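You operate a simulated robot arm through the tools that you are given. There is no shell and no other tool.

You run a simulated robot arm. Do the job below in one go: nothing can be reset, and whatever is moved stays where it is left.

JOB
Sweep the spilt nuts off the mat and tip them into the nut bin.
Fine: brush them into the dustpan; put brush and dustpan back; spill 20 grams at most; leave the other bins alone. Set down upright: red brush.

The check looks at the end state, three seconds after you hand in, the way a careful person would. Anything else that was tipped, shoved, dropped, spilled or broken makes it a failure.

ROBOT AND FRAMES
A 6-joint arm with a fingered hand, fixed in place. Base frame: the origin is on the floor under the middle of its stand, x ahead of it, y to its left, z up; the work surface is at about z = 800. Units: mm, rad, N and s.
With the tool pointing down near the work surface it reaches from about 500 to 960 mm from the base axis. Its first joint turns from -2.897 to 2.897 rad. Payload 5 kg.
The TCP is the grasp point between the finger pads, 43 mm short of the fingertips. In the tool frame z runs along the fingers and y along their closing line. The gripper opens to 144 mm; its body begins 50 mm behind the TCP. The gripper is a hand of 5 fingers: y runs from the thumb to the fingers, the wrist lies at [-21, -133, -233] in the tool frame.
Orientation is told as [roll, pitch, yaw] about the base's x, y, z axes, in that order, counted from this pose: with the fingers straight down and the wrist toward the robot, the tool's x, y and z point along [0, 1, 0], [1, 0, 0] and [0, 0, -1] of the base frame.

CONTROLS
- The arm moves only by the tool arm_command. Its argument "commands" is a list of rows, each an object (a shift or turn left out is 0) with "travel": the shift along the tool's x, y, z in mm, a list of three; "rotation": the turn, a rotation vector about the tool's x, y, z in degrees, a list of three. In form: [{"travel": [x, y, z], "rotation": [wx, wy, wz]}, ...]. A call has 1 to 20 rows; each row shifts and turns the commanded pose from where the row before left it, along the tool's axes as they then stand. A row lasts 0.2 s, in which the tool goes at most 50 mm and 0.15 rad; a call with a longer step from one row to the next is refused whole. Where a pose cannot be reached the arm comes as near as it can. A force on the tool above 40 N (or 10 N above the force at the start of the call, whichever is more), or a blocked arm, ends the call early, and 0.2 s more pass. In this call time passes only in rows, and 0.2 s behind the last. It gives the time, the measured TCP pose, the force on the tool (base axes), the opening and the grip force at its end, in the units of the frame above (readings bear some noise), with the torque about the TCP (base axes, N m) and any sound that the robot's microphone picked up.
- Cameras (640 x 400 px; columns grow to the right, rows downward): "scene" is fixed at [391.5, -493.2, 1560.2]; the picture's right is [0.83, -0.55, 0.00], its down [-0.48, -0.72, -0.50] and it looks along [0.28, 0.42, -0.87] (base axes); focal length 214 px, centre (320, 200). "wrist" rides on the gripper at [86, -109, -168] in the tool frame; the picture's right is [-0.80, 0.28, -0.53], its down [-0.54, -0.73, 0.42] and it looks along [-0.27, 0.63, 0.73] (tool axes); focal length 275 px, centre (320, 200). There is no depth. A picture from a camera that has moved, and an enlarged one, comes with that camera's place and axes in the base frame and with its lens. The place of the scene camera against the robot may be out by one fixed shift of up to 25 mm in any direction.
- snapshot(camera): a new picture of that camera. It takes no simulated time.
- move_column(by): slides the trunk up (or, below 0, down) by that many mm; the arm rides with it, the base frame stays. It gives what a move gives, with no picture.
- curl_fingers(index, middle, ring, little, thumb_bend, thumb_turn): sets how far each is bent, from 0 (flat) to 100 (curled in); at 30 the hand is open as for a grip, at 70 the pads meet at the TCP. One left out holds its place. A second passes; each finger stops where it meets its share of the squeeze, and holds until it gets a number again. It is the only way to open and close the hand. It gives what a move gives, with no picture; readings hold the bend of each and the force on index, middle, ring, little, thumb and palm. thumb_turn goes from beside the hand (0) to across from the fingers (100), as for a grip.
- enlarge(camera, box): a new picture of the part [left, top, right, bottom] of that camera's present view, enlarged. It takes no simulated time.
- close_job(): hands the job in; it is judged then, once.

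Nothing tells you positions but the pictures and the camera data. Unless the task says otherwise, let go and move clear before handing in.

The tools are called after "Request:" as name(argument=value, ...) on one line, values as JSON. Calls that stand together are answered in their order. arm_command: Moves the arm, as the interface text tells. Its arguments: {"type":"object","properties":{"commands":{"type":"array"}},"required":["commands"]} The other tools are called the same way: move_column (by) moves the trunk up or down; curl_fingers (index, middle, ring, little, thumb_bend, thumb_turn) moves the fingers one by one; snapshot (camera) takes a picture; enlarge (camera, box) takes an enlarged picture of a part of a camera's view; close_job () hands the job in.

At the start:

```text
time_s: 0.0
eef_pos: [589.7, -163.8, 1261.7]
ee_rot: [0.001, 0.0, -0.002]
contact_force: [0.3, -0.3, 0.4]
wrist_torque: [-0.01, -0.02, 0.02]
width: 143.6
grip_force: 0.0
shape: jaw
bend: [30.0, 30.0, 30.0, 30.0, 30.0, 98.0]
finger forces: [0.0, 0.0, 0.0, 0.0, 0.0, 0.0]
trunk travel left (down, up): [-475.0, 115.0]
```

scene: 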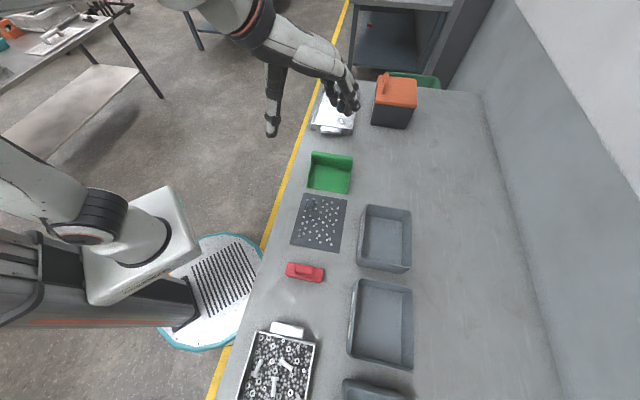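
wrist: 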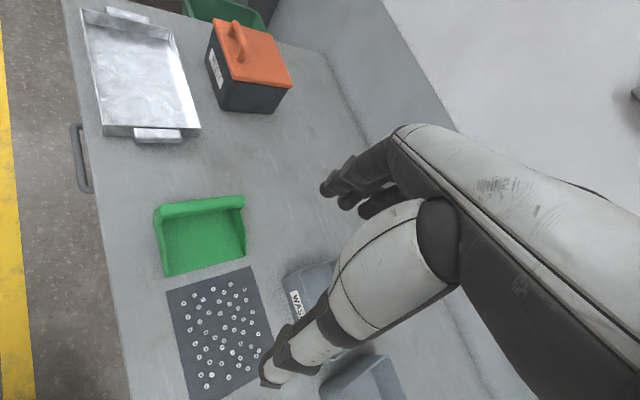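

I see a bench with a mat covered in nuts, a green dustpan beside it, a red brush on the other side, and grey bins behind. I'll take enlarged pictures to locate everything before moving.

Request:
enlarge(camera="scene", box=[270, 130, 430, 230])

Request:
enlarge(camera="scene", box=[220, 230, 440, 400])

Request:
enlarge(camera="wrist", box=[130, 170, 450, 400])

Request:
enlarge(camera="scene", box=[280, 60, 440, 160])

```text
4.00 times, centred on (350, 180) of scene
camera zoom: at [391.5, -493.2, 1560.2], right [0.83, -0.55, 0.0], down [-0.48, -0.72, -0.5], along [0.28, 0.42, -0.87], focal length 858 px, centre (200, 280)
```

zoom: 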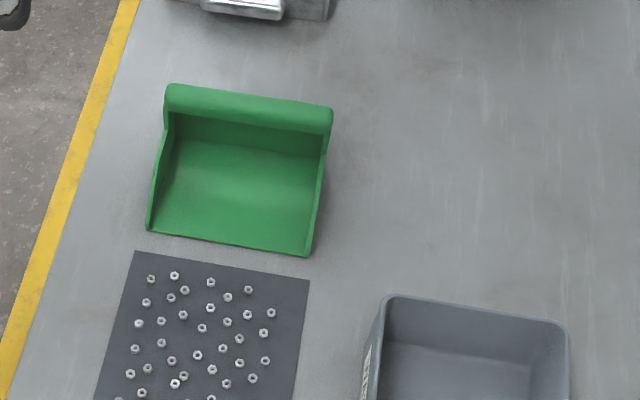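

```text
2.35 times, centred on (330, 315) of scene
camera zoom: at [391.5, -493.2, 1560.2], right [0.83, -0.55, 0.0], down [-0.48, -0.72, -0.5], along [0.28, 0.42, -0.87], focal length 505 px, centre (296, -71)
```

zoom: 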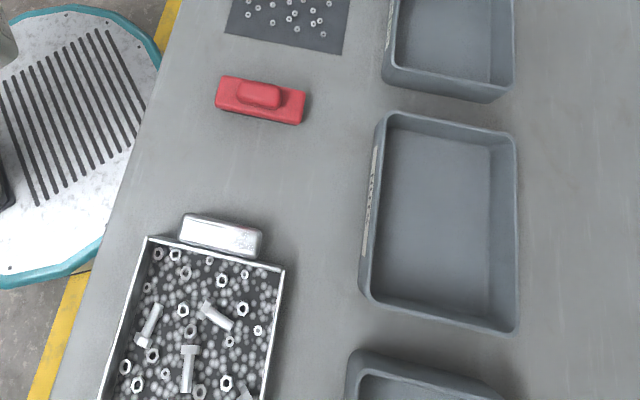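

```text
1.74 times, centred on (290, 285) of wrist
camera zoom: at [480.4, -77.2, 1429.3], right [0.28, -0.8, 0.53], down [-0.73, -0.54, -0.42], along [0.63, -0.27, -0.73], focal length 479 px, centre (372, 52)
```

zoom: 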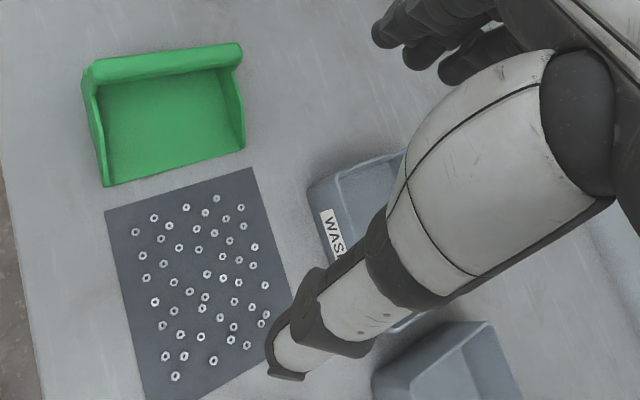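

```text
4.00 times, centred on (360, 110) of scene
camera zoom: at [391.5, -493.2, 1560.2], right [0.83, -0.55, 0.0], down [-0.48, -0.72, -0.5], along [0.28, 0.42, -0.87], focal length 858 px, centre (160, 560)
```

zoom: 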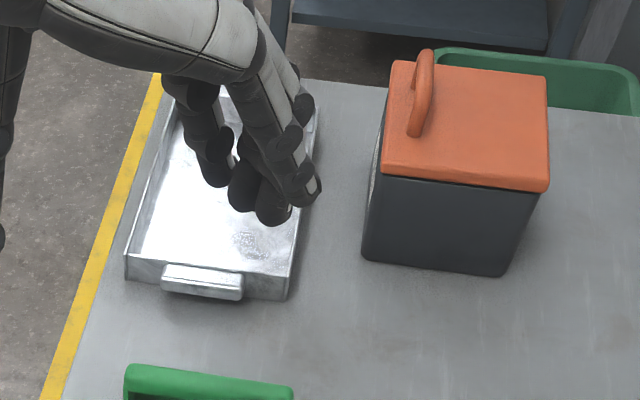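

I see the mat turned about 45° to the base frame, with its centre near (587, -220), and the brush near (437, -359). The first bin's label starts "WAS", so I'll zoom in on the labels and the brush to find the nut bin.

Request:
enlarge(camera="scene", box=[335, 285, 375, 365])

Request:
enlarge(camera="scene", box=[335, 200, 385, 280])

Request:
enlarge(camera="scene", box=[275, 250, 335, 290])

Request:
enlarge(camera="scene", box=[325, 350, 425, 400])

```text
5.00 times, centred on (355, 325) of scene
camera zoom: at [391.5, -493.2, 1560.2], right [0.83, -0.55, 0.0], down [-0.48, -0.72, -0.5], along [0.28, 0.42, -0.87], focal length 1072 px, centre (145, -425)
```

zoom: 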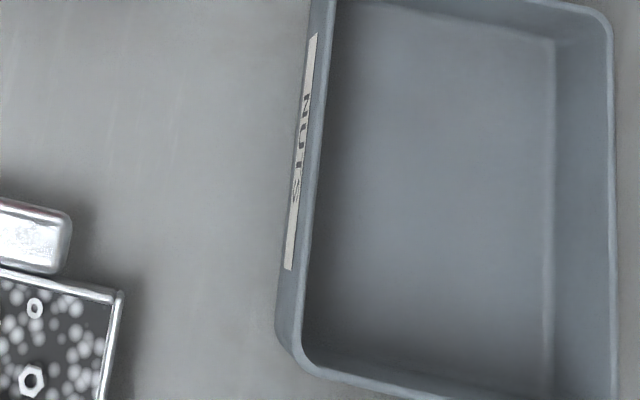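

```text
5.00 times, centred on (360, 240) of scene
camera zoom: at [391.5, -493.2, 1560.2], right [0.83, -0.55, 0.0], down [-0.48, -0.72, -0.5], along [0.28, 0.42, -0.87], focal length 1072 px, centre (120, 0)
```

zoom: 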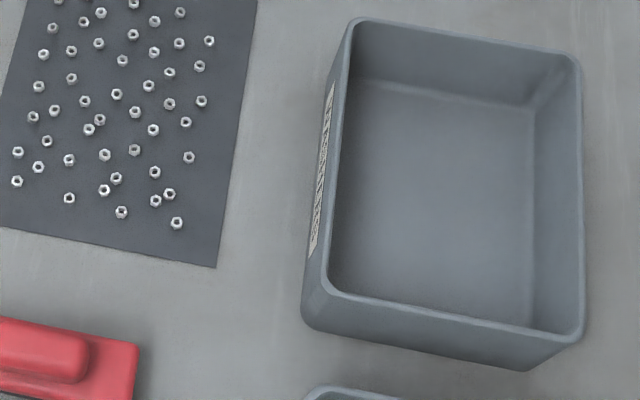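

```text
10.00 times, centred on (305, 270) of scene
camera zoom: at [391.5, -493.2, 1560.2], right [0.83, -0.55, 0.0], down [-0.48, -0.72, -0.5], along [0.28, 0.42, -0.87], focal length 2145 px, centre (470, -500)
```

zoom: 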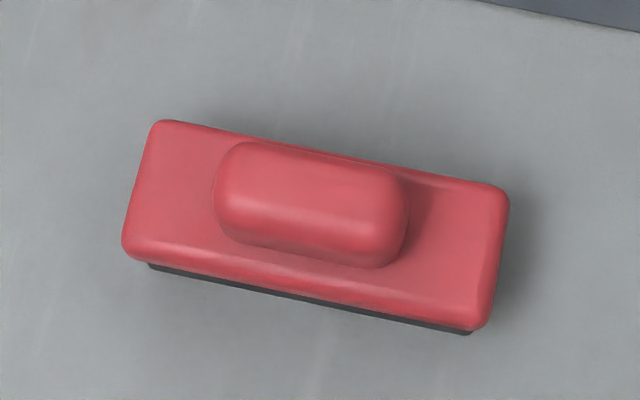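

```text
6.40 times, centred on (375, 375) of scene
camera zoom: at [391.5, -493.2, 1560.2], right [0.83, -0.55, 0.0], down [-0.48, -0.72, -0.5], along [0.28, 0.42, -0.87], focal length 1373 px, centre (-32, -920)
```

zoom: 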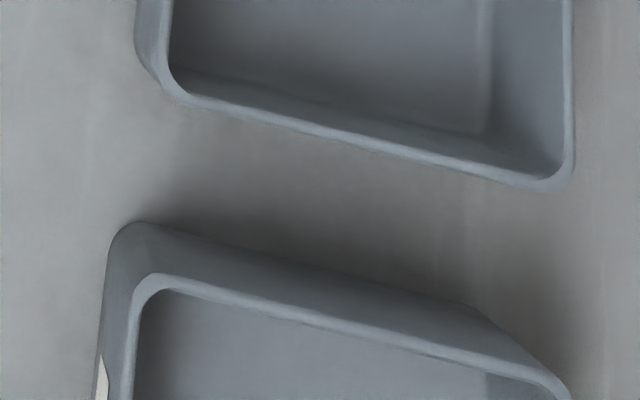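

Bin 2, centred near (552, -616), is labelled "NUTS". The bench runs at about 45° in the base frame, so I'll turn the hand by +45° and move above the brush to look at it closely.

Request:
arm_command(commands=[{"rotation": [0, 0, -7.5]}, {"rotation": [0, 0, -7.5]}, {"rotation": [0, 0, -7.5]}, {"rotation": [0, 0, -7.5]}, {"rotation": [0, 0, -7.5]}, {"rotation": [0, 0, -7.5]}, {"travel": [-3.7, -30.75, 20]}, {"travel": [-3.7, -30.75, 20]}, {"travel": [-3.7, -30.75, 20]}, {"travel": [-3.7, -30.75, 20]}, {"travel": [-3.7, -30.75, 20]}, {"travel": [-3.7, -30.75, 20]}, {"travel": [-3.7, -30.75, 20]}, {"travel": [-3.7, -30.75, 20]}])

Request:
snapshot(camera="wrist")

Request:
snapshot(camera="scene")

```text
time_s: 3.0
eef_pos: [436.9, -358.5, 1101.1]
ee_rot: [-0.001, 0.0, 0.783]
contact_force: [-0.7, 0.8, 0.4]
wrist_torque: [-0.01, 0.0, -0.03]
width: 143.7
grip_force: 0.0
shape: jaw
bend: [30.0, 30.0, 30.0, 30.0, 30.0, 98.0]
finger forces: [0.0, 0.0, 0.0, 0.1, 0.0, 0.1]
trunk travel left (down, up): [-475.0, 115.0]
```

```text
taken
camera wrist: at [297.9, -375.0, 1268.4], right [0.76, -0.36, 0.53], down [-0.13, -0.9, -0.42], along [0.63, 0.25, -0.73], focal length 275 px, centre (320, 200)
```

wrist: 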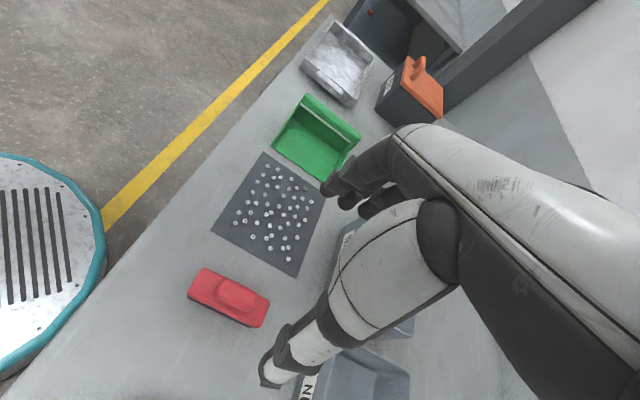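

```text
taken
```

scene: 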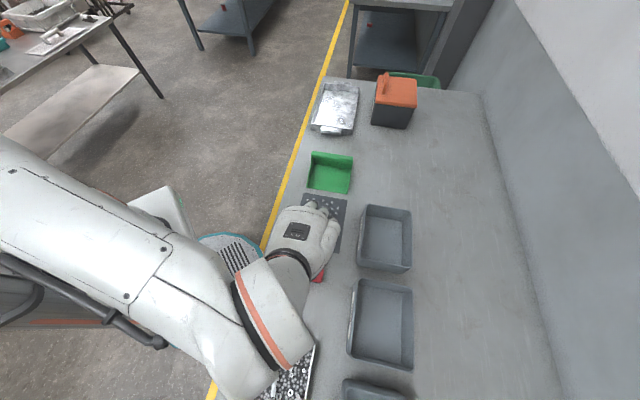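

The pose was reached and the wrist camera now sees the brush, mat and pan together. I'll zoom in to measure them accurately.

Request:
enlarge(camera="wrist", box=[170, 250, 290, 340])

Request:
enlarge(camera="wrist", box=[200, 80, 370, 290])

Request:
enlarge(camera="wrist", box=[255, 80, 375, 185])

```text
4.44 times, centred on (230, 295) of wrist
camera zoom: at [297.9, -375.0, 1268.4], right [0.76, -0.36, 0.53], down [-0.13, -0.9, -0.42], along [0.63, 0.25, -0.73], focal length 1224 px, centre (720, -222)
```

zoom: 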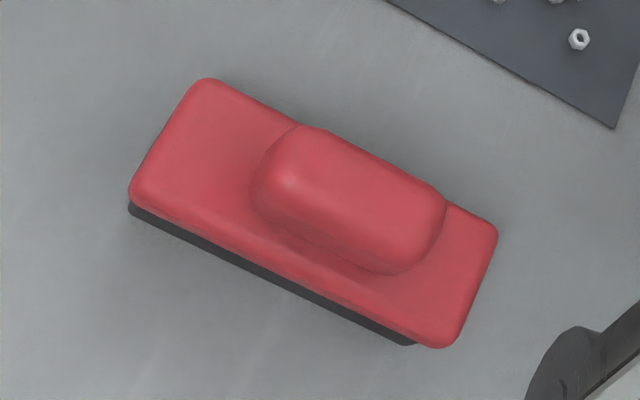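

```text
1.90 times, centred on (285, 185) of wrist
camera zoom: at [297.9, -375.0, 1268.4], right [0.76, -0.36, 0.53], down [-0.13, -0.9, -0.42], along [0.63, 0.25, -0.73], focal length 524 px, centre (387, 229)
```

zoom: 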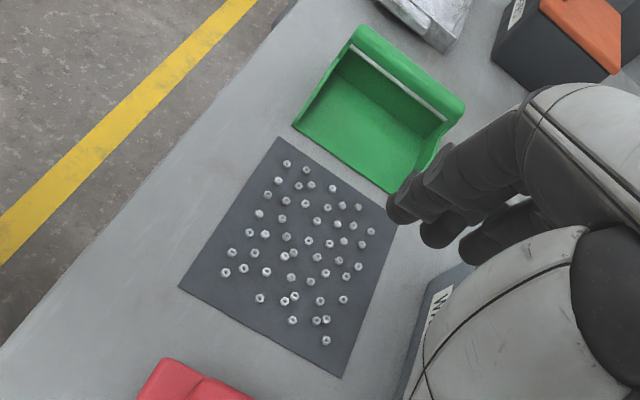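

```text
3.81 times, centred on (315, 132) of wrist
camera zoom: at [297.9, -375.0, 1268.4], right [0.76, -0.36, 0.53], down [-0.13, -0.9, -0.42], along [0.63, 0.25, -0.73], focal length 1049 px, centre (339, 457)
```

zoom: 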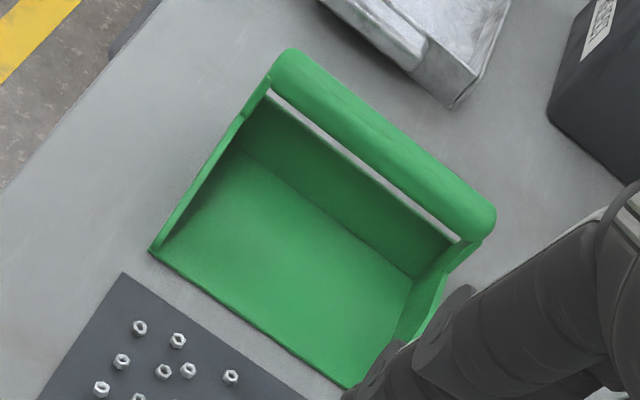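

The brush body is about 118 x 40 mm, centred near (438, -357), with a grip on top reaching roughly z≈865. Before grasping it I'll close the hand partway in free air to see how the fingers sit.

Request:
curl_fingers(index=58, middle=58, ring=58, little=58, thumb_bend=58, thumb_turn=100)

Request:
enlarge(camera="wrist", box=[200, 120, 520, 400])

Request:
enlarge(camera="scene", box=[250, 180, 370, 300])

```text
time_s: 4.0
eef_pos: [436.6, -359.3, 1101.2]
ee_rot: [0.001, -0.001, 0.783]
contact_force: [-0.3, 0.1, 0.0]
wrist_torque: [0.03, 0.01, 0.0]
width: 53.6
grip_force: 0.0
shape: fingers
bend: [57.0, 57.0, 57.0, 57.0, 57.0, 100.0]
finger forces: [0.0, 0.1, 0.0, 0.1, 0.0, 0.0]
trunk travel left (down, up): [-475.0, 115.0]
```

```text
1.43 times, centred on (360, 260) of wrist
camera zoom: at [298.2, -374.3, 1268.9], right [0.76, -0.36, 0.53], down [-0.13, -0.9, -0.42], along [0.63, 0.25, -0.73], focal length 393 px, centre (263, 114)
```

zoom: 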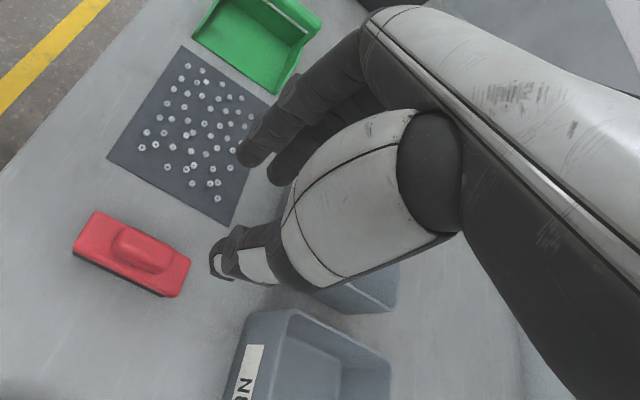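

```text
3.33 times, centred on (310, 240) of scene
camera zoom: at [391.5, -493.2, 1560.2], right [0.83, -0.55, 0.0], down [-0.48, -0.72, -0.5], along [0.28, 0.42, -0.87], focal length 715 px, centre (353, 67)
```

zoom: 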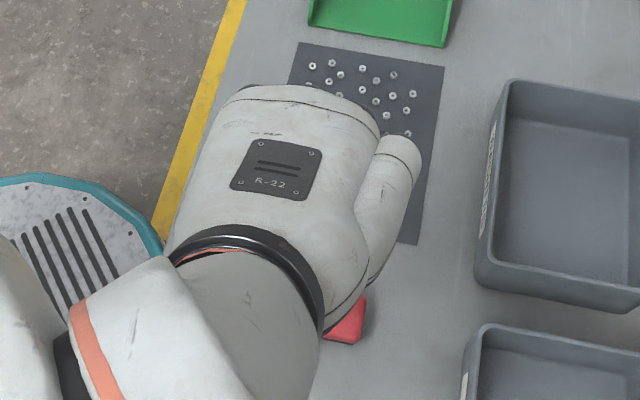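

The thumb is visible across from the fingers, but their spread is hard to judge from this angle. I'll tilt the hand in free space so the scene camera can see the fingers.

Request:
arm_command(commands=[{"rotation": [-7.5, 0, 0]}, {"rotation": [-7.5, 0, 0]}, {"rotation": [-7.5, 0, 0]}, {"rotation": [-7.5, 0, 0]}, {"rotation": [-7.5, 0, 0]}, {"rotation": [-7.5, 0, 0]}, {"rotation": [-7.5, 0, 0]}, {"rotation": [-7.5, 0, 0]}])

Request:
snapshot(camera="scene")

Request:
enlarge(camera="scene", box=[230, 180, 390, 330])

```text
time_s: 5.8
eef_pos: [510.2, -371.0, 1145.1]
ee_rot: [0.027, -1.038, 0.75]
contact_force: [-1.0, 0.4, 0.4]
wrist_torque: [-0.01, 0.0, -0.04]
width: 53.5
grip_force: 0.0
shape: fingers
bend: [57.0, 57.0, 57.0, 57.0, 57.0, 100.0]
finger forces: [0.0, 0.0, 0.0, 0.0, 0.1, 0.1]
out of reach, approached as far as the arm can: row 6, 7, 8
trunk travel left (down, up): [-475.0, 115.0]
```

```text
taken
```

scene: 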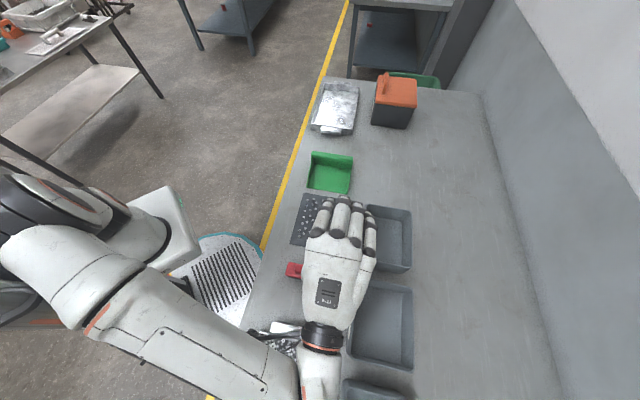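

```text
2.67 times, centred on (310, 255) of scene
camera zoom: at [391.5, -493.2, 1560.2], right [0.83, -0.55, 0.0], down [-0.48, -0.72, -0.5], along [0.28, 0.42, -0.87], focal length 572 px, centre (347, 53)
```

zoom: 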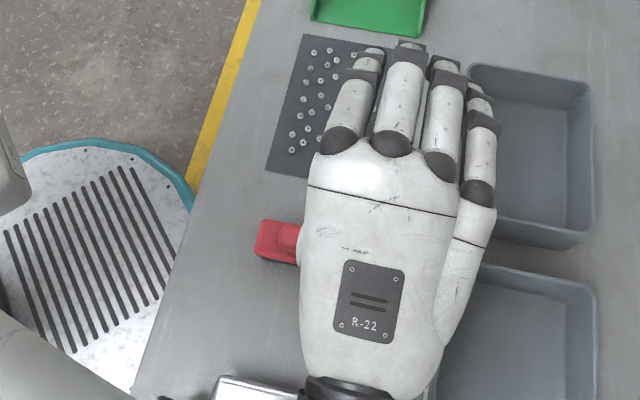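

The tilted pose was at the edge of reach, but it clearly shows four fingers with the thumb to the right. I'll rotate back upright and check the resulting pose.

Request:
arm_command(commands=[{"rotation": [7.5, 0, 0]}, {"rotation": [7.5, 0, 0]}, {"rotation": [7.5, 0, 0]}, {"rotation": [7.5, 0, 0]}, {"rotation": [7.5, 0, 0]}, {"rotation": [7.5, 0, 0]}, {"rotation": [7.5, 0, 0]}, {"rotation": [7.5, 0, 0]}])

Request:
enlarge(camera="wrist", box=[240, 170, 400, 320])

```text
time_s: 7.6
eef_pos: [510.4, -371.1, 1145.4]
ee_rot: [0.0, 0.001, 0.782]
contact_force: [0.5, -0.3, 0.0]
wrist_torque: [-0.01, -0.02, 0.01]
width: 53.2
grip_force: 0.0
shape: fingers
bend: [57.0, 57.0, 57.0, 57.0, 57.0, 100.0]
finger forces: [0.0, 0.0, 0.0, 0.0, 0.0, 0.0]
trunk travel left (down, up): [-475.0, 115.0]
```

```text
2.67 times, centred on (320, 245) of wrist
camera zoom: at [372.6, -385.6, 1312.8], right [0.76, -0.36, 0.53], down [-0.13, -0.9, -0.42], along [0.63, 0.25, -0.73], focal length 734 px, centre (320, 80)
```

zoom: 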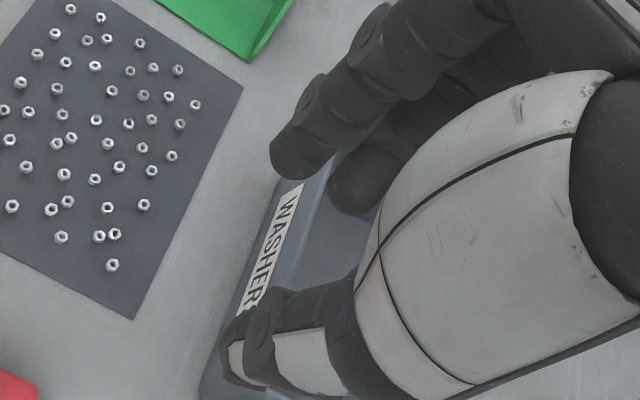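

The new command continued from the reached pose, so I'm at (510, -371, 1145) and upright. I'll move lower and behind the brush for a second view to work out its heights.

Request:
arm_command(commands=[{"travel": [11.4, -22.4, 37]}, {"travel": [11.4, -22.4, 37]}, {"travel": [11.4, -22.4, 37]}, {"travel": [11.4, -22.4, 37]}, {"travel": [11.4, -22.4, 37]}])

Request:
snapshot(camera="wrist")

Request:
snapshot(camera="scene")

```text
time_s: 8.8
eef_pos: [391.8, -408.3, 959.7]
ee_rot: [-0.002, 0.001, 0.786]
contact_force: [0.5, -0.5, 1.0]
wrist_torque: [0.03, -0.01, -0.04]
width: 53.3
grip_force: 0.0
shape: fingers
bend: [57.0, 57.0, 57.0, 57.0, 57.0, 100.0]
finger forces: [0.0, 0.0, 0.1, 0.0, 0.0, 0.0]
trunk travel left (down, up): [-475.0, 115.0]
```

```text
taken
camera wrist: at [253.9, -423.7, 1127.6], right [0.76, -0.36, 0.54], down [-0.13, -0.9, -0.42], along [0.63, 0.25, -0.73], focal length 275 px, centre (320, 200)
```

wrist: 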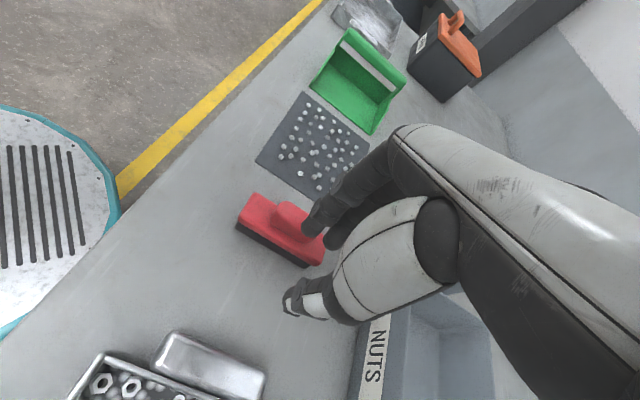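

```text
taken
```

scene: 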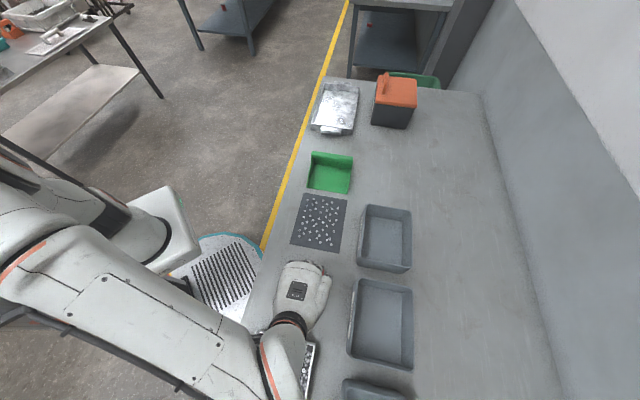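

Request:
enlarge(camera="wrist", box=[220, 175, 350, 325])

Request:
enlarge(camera="wrist", box=[300, 15, 420, 145])

```text
2.67 times, centred on (285, 250) of wrist
camera zoom: at [253.9, -423.7, 1127.6], right [0.76, -0.36, 0.54], down [-0.13, -0.9, -0.42], along [0.63, 0.25, -0.73], focal length 734 px, centre (413, 67)
```

zoom: 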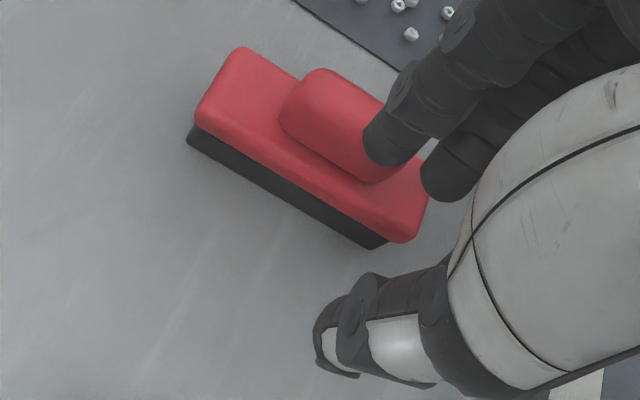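

```text
3.08 times, centred on (360, 80) of wrist
camera zoom: at [253.9, -423.7, 1127.6], right [0.76, -0.36, 0.54], down [-0.13, -0.9, -0.42], along [0.63, 0.25, -0.73], focal length 847 px, centre (197, 569)
```

zoom: 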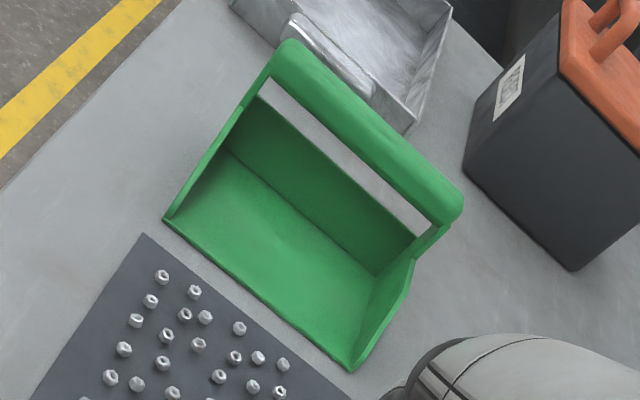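

From two views the brush body top is at about z≈833 and its grip top at about 866. The pan has a bar handle at about s≈505 with its top near 897; s and w are my distances along and across the bench. Before grasping, I'll turn the hand sideways up high so the scene camera shows the finger profile.

Request:
arm_command(commands=[{"travel": [-10, 10, -40]}, {"travel": [-10, 10, -40]}, {"travel": [-10, 10, -40]}, {"travel": [-10, 10, -40]}, {"travel": [-10, 10, -40]}, {"rotation": [0, -7.5, 0]}, {"rotation": [0, -7.5, 0]}, {"rotation": [0, -7.5, 0]}, {"rotation": [0, -7.5, 0]}, {"rotation": [0, -7.5, 0]}, {"rotation": [0, -7.5, 0]}, {"rotation": [0, -7.5, 0]}, {"rotation": [0, -7.5, 0]}, {"rotation": [0, -7.5, 0]}])

Request:
snapshot(camera="scene")

Request:
enlarge(camera="scene", box=[230, 170, 410, 350])

```text
time_s: 11.8
eef_pos: [502.8, -386.7, 1220.1]
ee_rot: [-1.013, 0.012, 0.759]
contact_force: [0.6, 0.4, 0.0]
wrist_torque: [-0.04, 0.06, -0.04]
width: 53.2
grip_force: 0.0
shape: fingers
bend: [57.0, 57.0, 57.0, 57.0, 57.0, 100.0]
finger forces: [0.0, 0.1, 0.0, 0.1, 0.0, 0.0]
out of reach, approached as far as the arm can: row 12, 13, 14
trunk travel left (down, up): [-475.0, 115.0]
```

```text
taken
```

scene: 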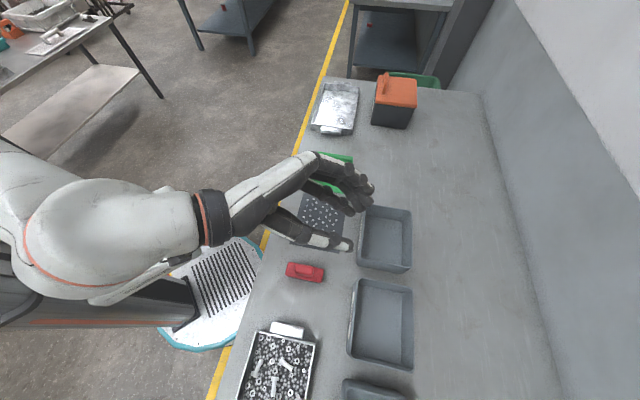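

```text
2.22 times, centred on (320, 260) of scene
camera zoom: at [391.5, -493.2, 1560.2], right [0.83, -0.55, 0.0], down [-0.48, -0.72, -0.5], along [0.28, 0.42, -0.87], focal length 477 px, centre (320, 67)
```

zoom: 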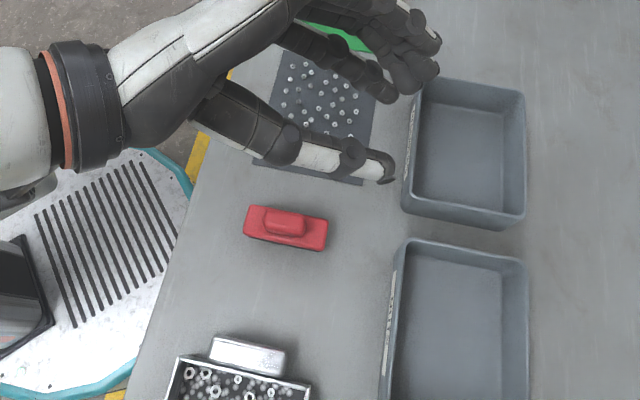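

The side view shows the thumb at about x≈0 and the fingers spread from x≈+12 to x≈-58 in the tool frame, with converging tips. I'll return upright and move above the brush, whose centre I now put at (441, -353.5).

Request:
arm_command(commands=[{"rotation": [0, 8.29, 0]}, {"rotation": [0, 8.29, 0]}, {"rotation": [0, 8.29, 0]}, {"rotation": [0, 8.29, 0]}, {"rotation": [0, 8.29, 0]}, {"rotation": [0, 8.29, 0]}, {"rotation": [0, 8.29, 0]}, {"rotation": [0, 0, -1.5]}])

Request:
curl_fingers(index=45, middle=45, ring=45, little=45, thumb_bend=45, thumb_turn=100)

```text
time_s: 13.6
eef_pos: [502.3, -384.4, 1219.1]
ee_rot: [0.004, 0.014, 0.787]
contact_force: [-0.1, 0.1, -0.1]
wrist_torque: [0.02, 0.02, -0.02]
width: 53.4
grip_force: 0.0
shape: fingers
bend: [57.0, 57.0, 57.0, 57.0, 57.0, 100.0]
finger forces: [0.0, 0.0, 0.0, 0.0, 0.0, 0.1]
trunk travel left (down, up): [-475.0, 115.0]
```

```text
time_s: 14.6
eef_pos: [501.3, -385.0, 1219.1]
ee_rot: [0.002, 0.011, 0.786]
contact_force: [-0.6, -0.4, 0.5]
wrist_torque: [-0.02, -0.02, 0.0]
width: 95.8
grip_force: 0.1
shape: fingers
bend: [45.0, 45.0, 45.0, 45.0, 45.0, 99.0]
finger forces: [0.1, 0.0, 0.0, 0.0, 0.0, 0.0]
trunk travel left (down, up): [-475.0, 115.0]
```

I'm upright with a 96 mm opening, and now I'll move to hover above the brush at z≈950 and check alignment.

Request:
arm_command(commands=[{"rotation": [-0.6, 0, 0]}, {"travel": [10.1, -2.9, 38.4]}, {"travel": [10.1, -2.9, 38.4]}, {"travel": [10.1, -2.9, 38.4]}, {"travel": [10.1, -2.9, 38.4]}, {"travel": [10.1, -2.9, 38.4]}, {"travel": [10.1, -2.9, 38.4]}, {"travel": [10.1, -2.9, 38.4]}])

Request:
snapshot(camera="wrist")

Request:
enlarge(camera="wrist", box=[220, 170, 400, 350])

Request:
enlarge(camera="scene", box=[250, 200, 360, 310])

```text
time_s: 16.4
eef_pos: [439.2, -350.3, 947.9]
ee_rot: [0.002, 0.003, 0.785]
contact_force: [0.8, -0.2, 0.5]
wrist_torque: [0.02, 0.02, -0.02]
width: 96.0
grip_force: 0.2
shape: fingers
bend: [45.0, 45.0, 45.0, 45.0, 45.0, 99.0]
finger forces: [0.0, 0.1, 0.1, 0.0, 0.0, 0.0]
trunk travel left (down, up): [-475.0, 115.0]
```

```text
taken
camera wrist: at [301.4, -366.3, 1116.4], right [0.77, -0.36, 0.53], down [-0.13, -0.9, -0.42], along [0.63, 0.25, -0.73], focal length 275 px, centre (320, 200)
```

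wrist: 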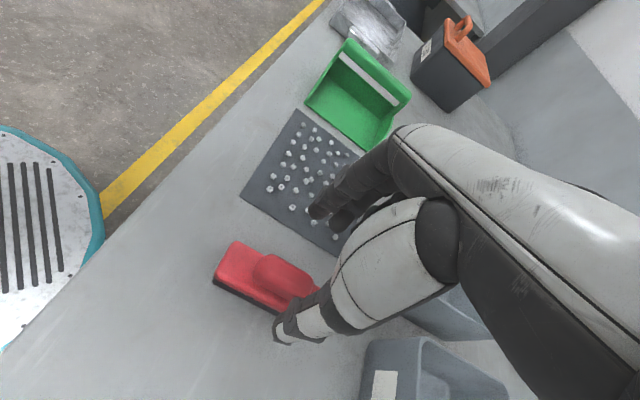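

```text
2.22 times, centred on (310, 260) of wrist
camera zoom: at [301.4, -366.3, 1116.4], right [0.77, -0.36, 0.53], down [-0.13, -0.9, -0.42], along [0.63, 0.25, -0.73], focal length 612 px, centre (342, 67)
```

zoom: 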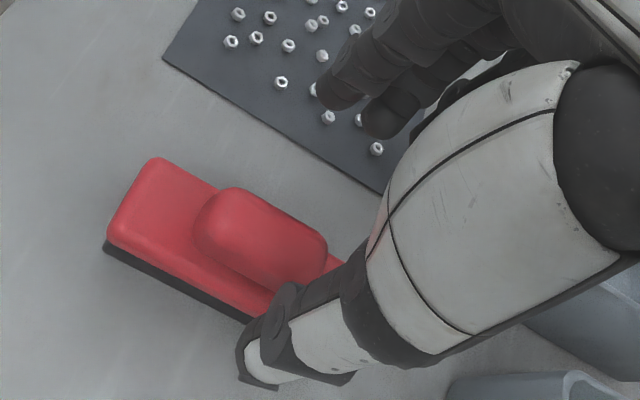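

```text
3.64 times, centred on (305, 255) of scene
camera zoom: at [391.5, -493.2, 1560.2], right [0.83, -0.55, 0.0], down [-0.48, -0.72, -0.5], along [0.28, 0.42, -0.87], focal length 780 px, centre (374, 0)
```

zoom: 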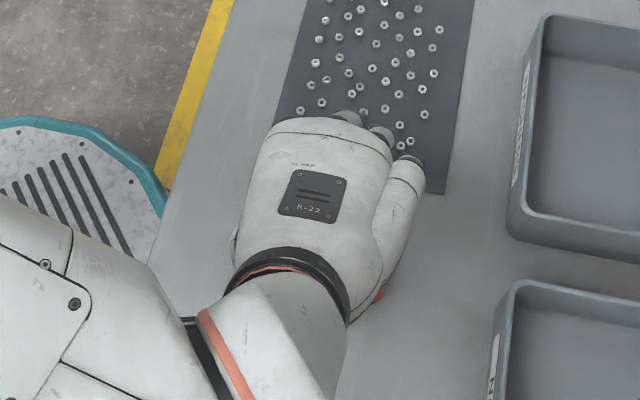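

The projection matches: the grip's top centre appears where predicted, almost under the TCP. I'll shift slightly so three fingers land on the grip, and lower to z≈880.

Request:
arm_command(commands=[{"travel": [5, 0, 20]}, {"travel": [0, 0, 20]}, {"travel": [0, 0, 12]}, {"travel": [0, 0, 10]}, {"travel": [0, 0, 6]}])

Request:
enlarge(camera="wrist", box=[220, 170, 400, 350])

```text
time_s: 17.6
eef_pos: [433.0, -346.0, 882.5]
ee_rot: [0.002, 0.003, 0.785]
contact_force: [-0.1, -1.5, -0.8]
wrist_torque: [0.0, 0.02, 0.01]
width: 96.0
grip_force: 0.1
shape: fingers
bend: [45.0, 45.0, 45.0, 45.0, 45.0, 99.0]
finger forces: [0.0, 0.0, 0.0, 0.0, 0.1, 0.0]
trunk travel left (down, up): [-475.0, 115.0]
```

```text
2.22 times, centred on (310, 260) of wrist
camera zoom: at [296.5, -361.8, 1050.6], right [0.77, -0.36, 0.53], down [-0.13, -0.9, -0.42], along [0.63, 0.25, -0.73], focal length 612 px, centre (342, 67)
```

zoom: 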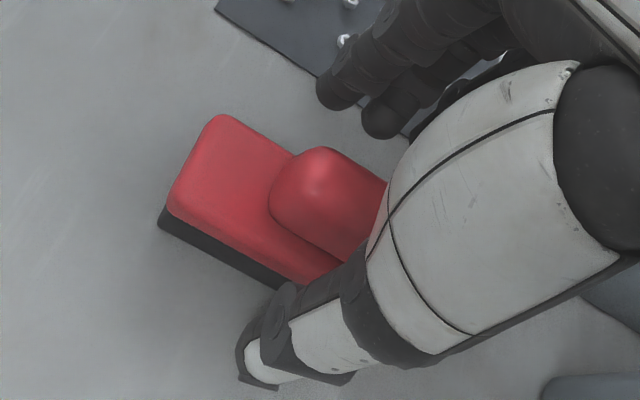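

The grip sits between thumb and fingers as planned, so I'll lower 3 mm more and close the hand on it.

Request:
arm_command(commands=[{"travel": [0, 0, 3]}])

Request:
curl_fingers(index=60, middle=60, ring=60, little=60, thumb_bend=60)

Request:
enlarge(camera="wrist", box=[220, 170, 400, 350])

```text
time_s: 18.0
eef_pos: [434.1, -345.8, 879.6]
ee_rot: [0.002, 0.001, 0.785]
contact_force: [0.2, 0.5, 1.2]
wrist_torque: [-0.02, -0.02, 0.03]
width: 95.9
grip_force: 0.0
shape: fingers
bend: [45.0, 45.0, 45.0, 45.0, 45.0, 99.0]
finger forces: [0.0, 0.0, 0.0, 0.0, 0.0, 0.0]
trunk travel left (down, up): [-475.0, 115.0]
```

```text
time_s: 19.0
eef_pos: [433.9, -346.6, 879.3]
ee_rot: [0.002, 0.003, 0.785]
contact_force: [0.3, 0.0, 0.2]
wrist_torque: [0.0, 0.01, -0.03]
width: 47.4
grip_force: 2.0
shape: fingers
bend: [59.0, 59.0, 60.0, 60.0, 59.0, 100.0]
finger forces: [1.0, 0.9, 0.0, 0.0, 1.8, 0.0]
trunk travel left (down, up): [-475.0, 115.0]
```

```text
2.22 times, centred on (310, 260) of wrist
camera zoom: at [296.6, -361.8, 1047.6], right [0.77, -0.36, 0.53], down [-0.13, -0.9, -0.42], along [0.63, 0.25, -0.73], focal length 612 px, centre (342, 67)
```

zoom: 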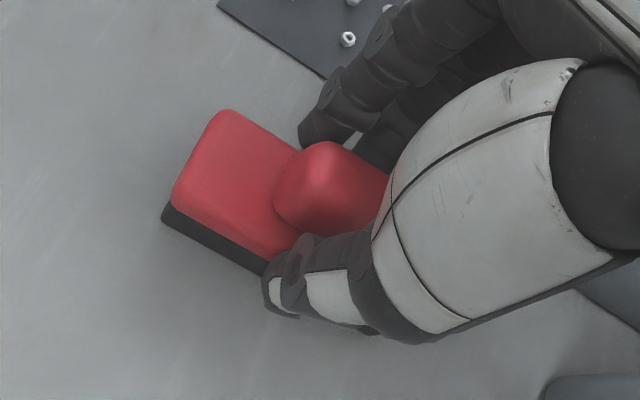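

Thumb, index and middle touched at about 47 mm, which must be the wider body rather than the grip. I'll open slightly, raise 9 mm and close on the grip itself.

Request:
curl_fingers(index=52, middle=52, ring=52, little=52, thumb_bend=52)

Request:
arm_command(commands=[{"travel": [0, 0, -9]}])

Request:
curl_fingers(index=61, middle=61, ring=61, little=61, thumb_bend=61)

Request:
enlarge(camera="wrist", box=[220, 170, 400, 350])

```text
time_s: 20.0
eef_pos: [433.9, -345.8, 879.2]
ee_rot: [0.002, 0.003, 0.787]
contact_force: [-1.0, -0.7, 0.5]
wrist_torque: [0.0, 0.05, -0.01]
width: 70.2
grip_force: 0.0
shape: fingers
bend: [52.0, 52.0, 52.0, 52.0, 52.0, 100.0]
finger forces: [0.1, 0.0, 0.1, 0.0, 0.0, 0.0]
trunk travel left (down, up): [-475.0, 115.0]
```

```text
time_s: 20.4
eef_pos: [434.8, -346.6, 888.9]
ee_rot: [0.001, 0.003, 0.787]
contact_force: [-0.6, 0.0, -0.3]
wrist_torque: [0.02, -0.03, -0.01]
width: 70.6
grip_force: 0.1
shape: fingers
bend: [52.0, 52.0, 52.0, 52.0, 52.0, 100.0]
finger forces: [0.0, 0.0, 0.0, 0.0, 0.0, 0.0]
trunk travel left (down, up): [-475.0, 115.0]
```

```text
time_s: 21.4
eef_pos: [434.1, -346.2, 888.8]
ee_rot: [0.003, 0.001, 0.786]
contact_force: [-0.7, 0.3, 0.8]
wrist_torque: [-0.02, -0.03, -0.02]
width: 39.4
grip_force: 0.1
shape: fingers
bend: [61.0, 61.0, 61.0, 61.0, 61.0, 100.0]
finger forces: [0.0, 0.0, 0.0, 0.0, 0.0, 0.0]
trunk travel left (down, up): [-475.0, 115.0]
```

```text
2.22 times, centred on (310, 260) of wrist
camera zoom: at [297.0, -361.8, 1057.1], right [0.77, -0.36, 0.53], down [-0.13, -0.9, -0.42], along [0.63, 0.25, -0.73], focal length 612 px, centre (342, 67)
```

zoom: 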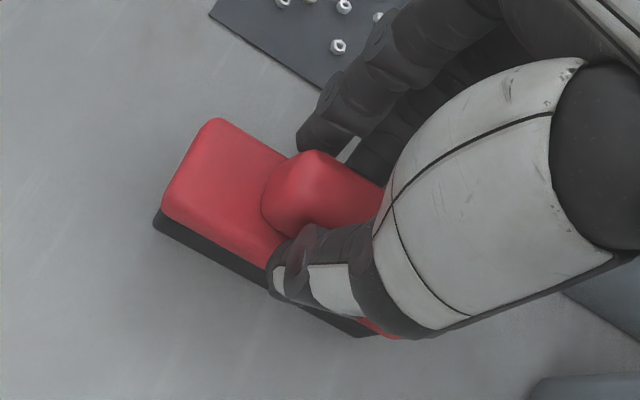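

No contact now at 39 mm, so the tips are above the body. I'll close fully on the grip.

Request:
curl_fingers(index=66, middle=75, ring=75, little=75, thumb_bend=75)

Request:
enlarge(camera="wrist", box=[220, 170, 400, 350])

```text
time_s: 22.4
eef_pos: [434.0, -346.7, 888.6]
ee_rot: [0.001, 0.001, 0.785]
contact_force: [-0.6, -1.1, 2.6]
wrist_torque: [0.04, 0.2, 0.05]
width: 31.5
grip_force: 21.7
shape: fingers
bend: [62.0, 67.0, 71.0, 75.0, 66.0, 99.0]
finger forces: [8.2, 7.2, 6.0, 0.0, 22.3, 0.1]
trunk travel left (down, up): [-475.0, 115.0]
```

```text
2.22 times, centred on (310, 260) of wrist
camera zoom: at [296.9, -361.9, 1057.2], right [0.77, -0.36, 0.53], down [-0.13, -0.9, -0.42], along [0.63, 0.25, -0.73], focal length 612 px, centre (342, 67)
```

zoom: 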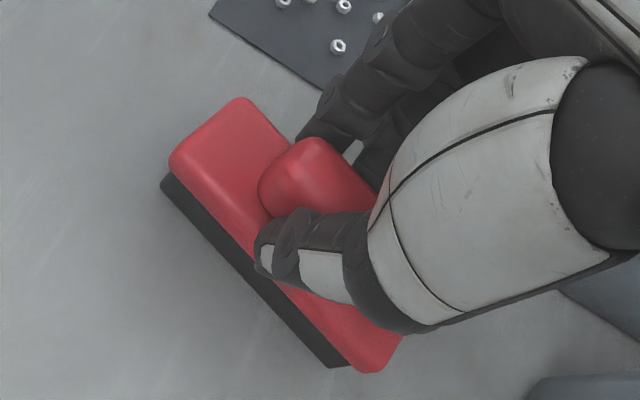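

The grip force is good, but the index and thumb are not opposed, so the brush twisted in the hand. I'll open and see how the thumb moves with its turn, so it can oppose the fingers better.

Request:
curl_fingers(index=50, middle=50, ring=50, little=50, thumb_bend=50)

Request:
arm_command(commands=[{"travel": [0, 0, -30]}, {"travel": [0, 0, -40]}, {"travel": [0, 0, -40]}])

Request:
enlarge(camera="wrist", box=[220, 170, 400, 350])

Request:
curl_fingers(thumb_turn=75)

Request:
enlarge(camera="wrist", box=[220, 170, 400, 350])

```text
time_s: 23.4
eef_pos: [434.3, -345.8, 888.7]
ee_rot: [0.001, 0.001, 0.787]
contact_force: [0.0, 0.1, 0.1]
wrist_torque: [-0.01, 0.02, 0.0]
width: 77.7
grip_force: 0.0
shape: fingers
bend: [50.0, 50.0, 50.0, 50.0, 50.0, 100.0]
finger forces: [0.0, 0.1, 0.0, 0.1, 0.0, 0.0]
trunk travel left (down, up): [-475.0, 115.0]
```

```text
time_s: 24.2
eef_pos: [433.0, -346.2, 998.3]
ee_rot: [0.002, 0.004, 0.786]
contact_force: [0.3, 0.7, 0.1]
wrist_torque: [0.0, 0.02, 0.02]
width: 77.8
grip_force: 0.0
shape: fingers
bend: [50.0, 50.0, 50.0, 50.0, 50.0, 100.0]
finger forces: [0.1, 0.0, 0.0, 0.0, 0.0, 0.0]
trunk travel left (down, up): [-475.0, 115.0]
```

```text
2.22 times, centred on (310, 260) of wrist
camera zoom: at [297.4, -361.6, 1166.7], right [0.77, -0.36, 0.53], down [-0.13, -0.9, -0.42], along [0.63, 0.25, -0.73], focal length 612 px, centre (342, 67)
```

zoom: 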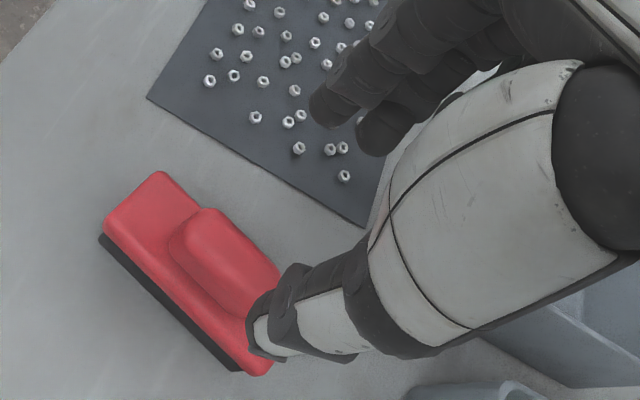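

```text
time_s: 25.2
eef_pos: [434.8, -345.5, 998.4]
ee_rot: [0.001, 0.003, 0.786]
contact_force: [0.1, 0.5, 0.5]
wrist_torque: [0.01, 0.0, 0.0]
width: 88.5
grip_force: 0.0
shape: fingers
bend: [50.0, 50.0, 50.0, 50.0, 50.0, 75.0]
finger forces: [0.0, 0.0, 0.0, 0.0, 0.0, 0.0]
trunk travel left (down, up): [-475.0, 115.0]
```

```text
2.22 times, centred on (310, 260) of wrist
camera zoom: at [297.7, -361.8, 1166.5], right [0.77, -0.36, 0.53], down [-0.13, -0.9, -0.42], along [0.63, 0.25, -0.73], focal length 612 px, centre (342, 67)
```

zoom: 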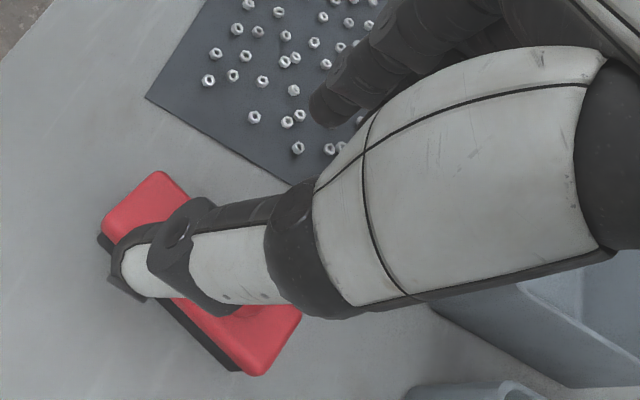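

Lowering the turn moves the thumb away, so 100 is right and the thumb opposes the index and middle. The brush has turned about 15°, so I'll turn the hand to match and re-grasp with thumb, index and middle only.

Request:
curl_fingers(index=50, middle=50, ring=40, little=40, thumb_bend=50, thumb_turn=100)

Request:
arm_command(commands=[{"rotation": [0, 0, 7.5]}, {"rotation": [0, 0, 7.5]}, {"travel": [-5.7, 5.9, 20]}, {"travel": [0, 0, 20]}])

Request:
enlarge(camera="wrist", box=[200, 150, 400, 350])

```text
time_s: 26.2
eef_pos: [434.9, -345.3, 999.3]
ee_rot: [0.002, 0.001, 0.787]
contact_force: [-0.2, 0.4, 0.3]
wrist_torque: [0.03, 0.01, 0.02]
width: 77.8
grip_force: 0.1
shape: fingers
bend: [50.0, 50.0, 40.0, 40.0, 50.0, 100.0]
finger forces: [0.0, 0.0, 0.0, 0.0, 0.0, 0.1]
trunk travel left (down, up): [-475.0, 115.0]
```

```text
time_s: 27.2
eef_pos: [443.4, -349.7, 959.8]
ee_rot: [0.001, 0.003, 0.527]
contact_force: [-0.3, -1.1, 0.5]
wrist_torque: [0.03, 0.01, -0.01]
width: 77.7
grip_force: 0.0
shape: fingers
bend: [50.0, 50.0, 40.0, 40.0, 50.0, 100.0]
finger forces: [0.0, 0.1, 0.0, 0.0, 0.0, 0.1]
trunk travel left (down, up): [-475.0, 115.0]
```

```text
2.00 times, centred on (300, 250) of wrist
camera zoom: at [306.3, -328.5, 1126.6], right [0.65, -0.55, 0.53], down [-0.36, -0.83, -0.42], along [0.67, 0.08, -0.73], focal length 551 px, centre (360, 100)
```

zoom: 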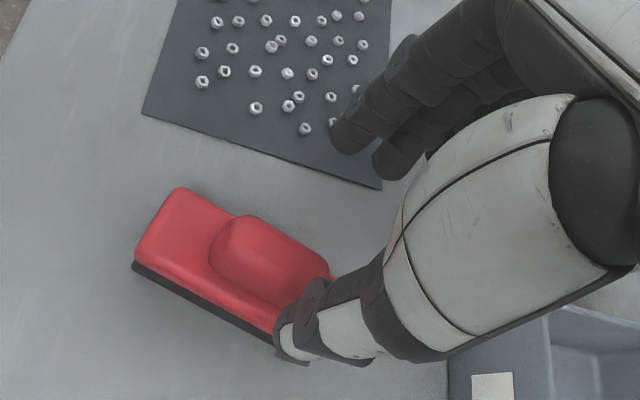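

The brush edge is now parallel to the hand and centred within about 3 mm. I'll lower to z≈889 and pinch the grip with thumb, index and middle.

Request:
arm_command(commands=[{"travel": [0, -3, 25]}, {"travel": [0, 0, 25]}, {"travel": [0, 0, 12]}, {"travel": [0, 0, 9]}])

Request:
curl_fingers(index=61, middle=61, thumb_bend=61)

Request:
curl_fingers(index=75, middle=75, thumb_bend=75)

Request:
enlarge(camera="wrist", box=[200, 150, 400, 350])

```text
time_s: 28.2
eef_pos: [439.1, -350.0, 889.1]
ee_rot: [0.004, 0.002, 0.521]
contact_force: [-0.4, -0.1, 0.1]
wrist_torque: [0.04, 0.0, 0.0]
width: 77.7
grip_force: 0.0
shape: fingers
bend: [50.0, 50.0, 40.0, 40.0, 50.0, 100.0]
finger forces: [0.0, 0.0, 0.0, 0.1, 0.1, 0.1]
trunk travel left (down, up): [-475.0, 115.0]
```

```text
time_s: 29.2
eef_pos: [439.1, -350.8, 887.4]
ee_rot: [-0.001, 0.003, 0.524]
contact_force: [-0.3, -0.8, 1.5]
wrist_torque: [-0.01, 0.01, -0.02]
width: 39.4
grip_force: 0.0
shape: fingers
bend: [61.0, 61.0, 40.0, 40.0, 61.0, 100.0]
finger forces: [0.0, 0.0, 0.0, 0.1, 0.1, 0.0]
trunk travel left (down, up): [-475.0, 115.0]
```

```text
time_s: 30.2
eef_pos: [439.6, -350.4, 886.5]
ee_rot: [0.001, 0.005, 0.523]
contact_force: [0.4, -0.6, -0.2]
wrist_torque: [0.0, 0.0, 0.02]
width: 30.0
grip_force: 18.9
shape: fingers
bend: [64.0, 65.0, 40.0, 40.0, 65.0, 100.0]
finger forces: [9.7, 9.1, 0.0, 0.0, 18.8, 0.1]
trunk travel left (down, up): [-475.0, 115.0]
```

```text
2.00 times, centred on (300, 250) of wrist
camera zoom: at [303.2, -330.3, 1056.2], right [0.65, -0.55, 0.53], down [-0.36, -0.83, -0.42], along [0.67, 0.08, -0.73], focal length 551 px, centre (360, 100)
```

zoom: 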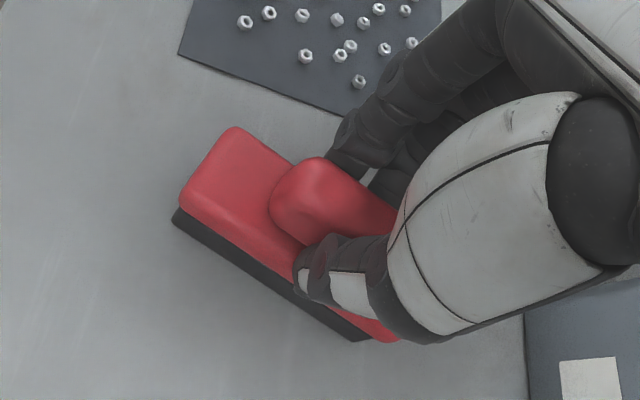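

A balanced pinch: index 9.7, middle 9.1 and thumb 18.8 N. I'll lift it a bit and check that it holds steady.

Request:
arm_command(commands=[{"travel": [0, 0, -5]}, {"travel": [0, 0, -15]}, {"travel": [0, 0, -25]}, {"travel": [0, 0, -30]}])

Request:
snapshot(camera="wrist")

Request:
enlarge(camera="wrist", box=[200, 150, 400, 350])

Request:
enlarge(camera="scene", box=[250, 200, 360, 310])

```text
time_s: 31.2
eef_pos: [440.0, -349.6, 962.3]
ee_rot: [-0.001, 0.004, 0.524]
contact_force: [0.3, -0.4, -0.7]
wrist_torque: [0.0, -0.02, -0.01]
width: 30.1
grip_force: 18.8
shape: fingers
bend: [64.0, 65.0, 40.0, 40.0, 65.0, 100.0]
finger forces: [9.7, 9.0, 0.0, 0.0, 18.8, 0.0]
trunk travel left (down, up): [-475.0, 115.0]
```

```text
taken
camera wrist: at [303.1, -329.6, 1130.3], right [0.65, -0.55, 0.53], down [-0.36, -0.83, -0.42], along [0.67, 0.08, -0.73], focal length 275 px, centre (320, 200)
```

wrist: 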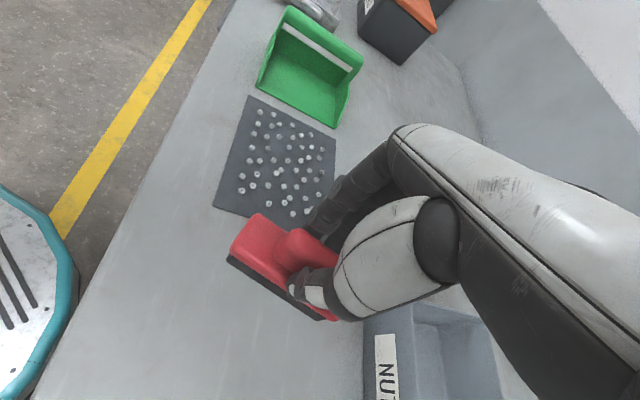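

```text
2.00 times, centred on (300, 250) of wrist
camera zoom: at [303.1, -329.6, 1130.3], right [0.65, -0.55, 0.53], down [-0.36, -0.83, -0.42], along [0.67, 0.08, -0.73], focal length 551 px, centre (360, 100)
```

zoom: 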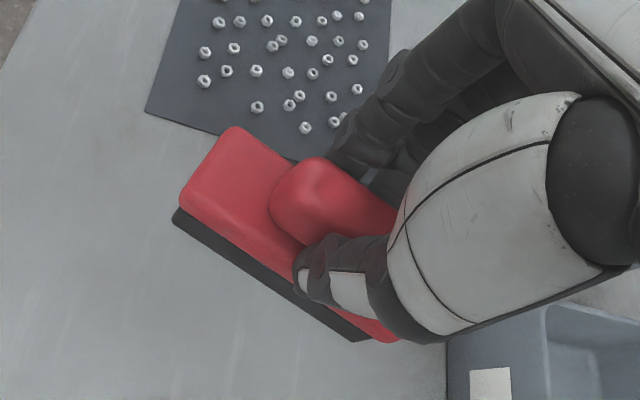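

```text
3.64 times, centred on (305, 255) of scene
camera zoom: at [391.5, -493.2, 1560.2], right [0.83, -0.55, 0.0], down [-0.48, -0.72, -0.5], along [0.28, 0.42, -0.87], focal length 780 px, centre (374, 0)
```

zoom: 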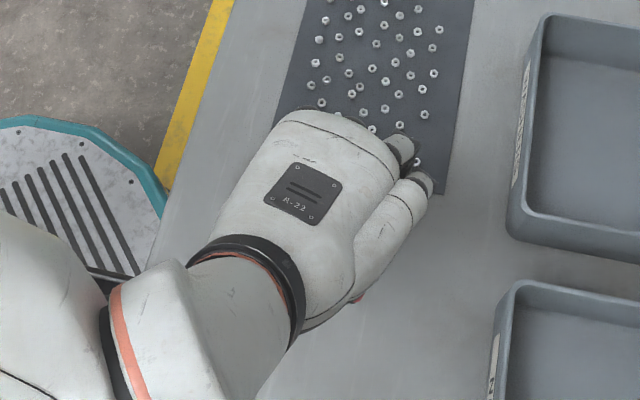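

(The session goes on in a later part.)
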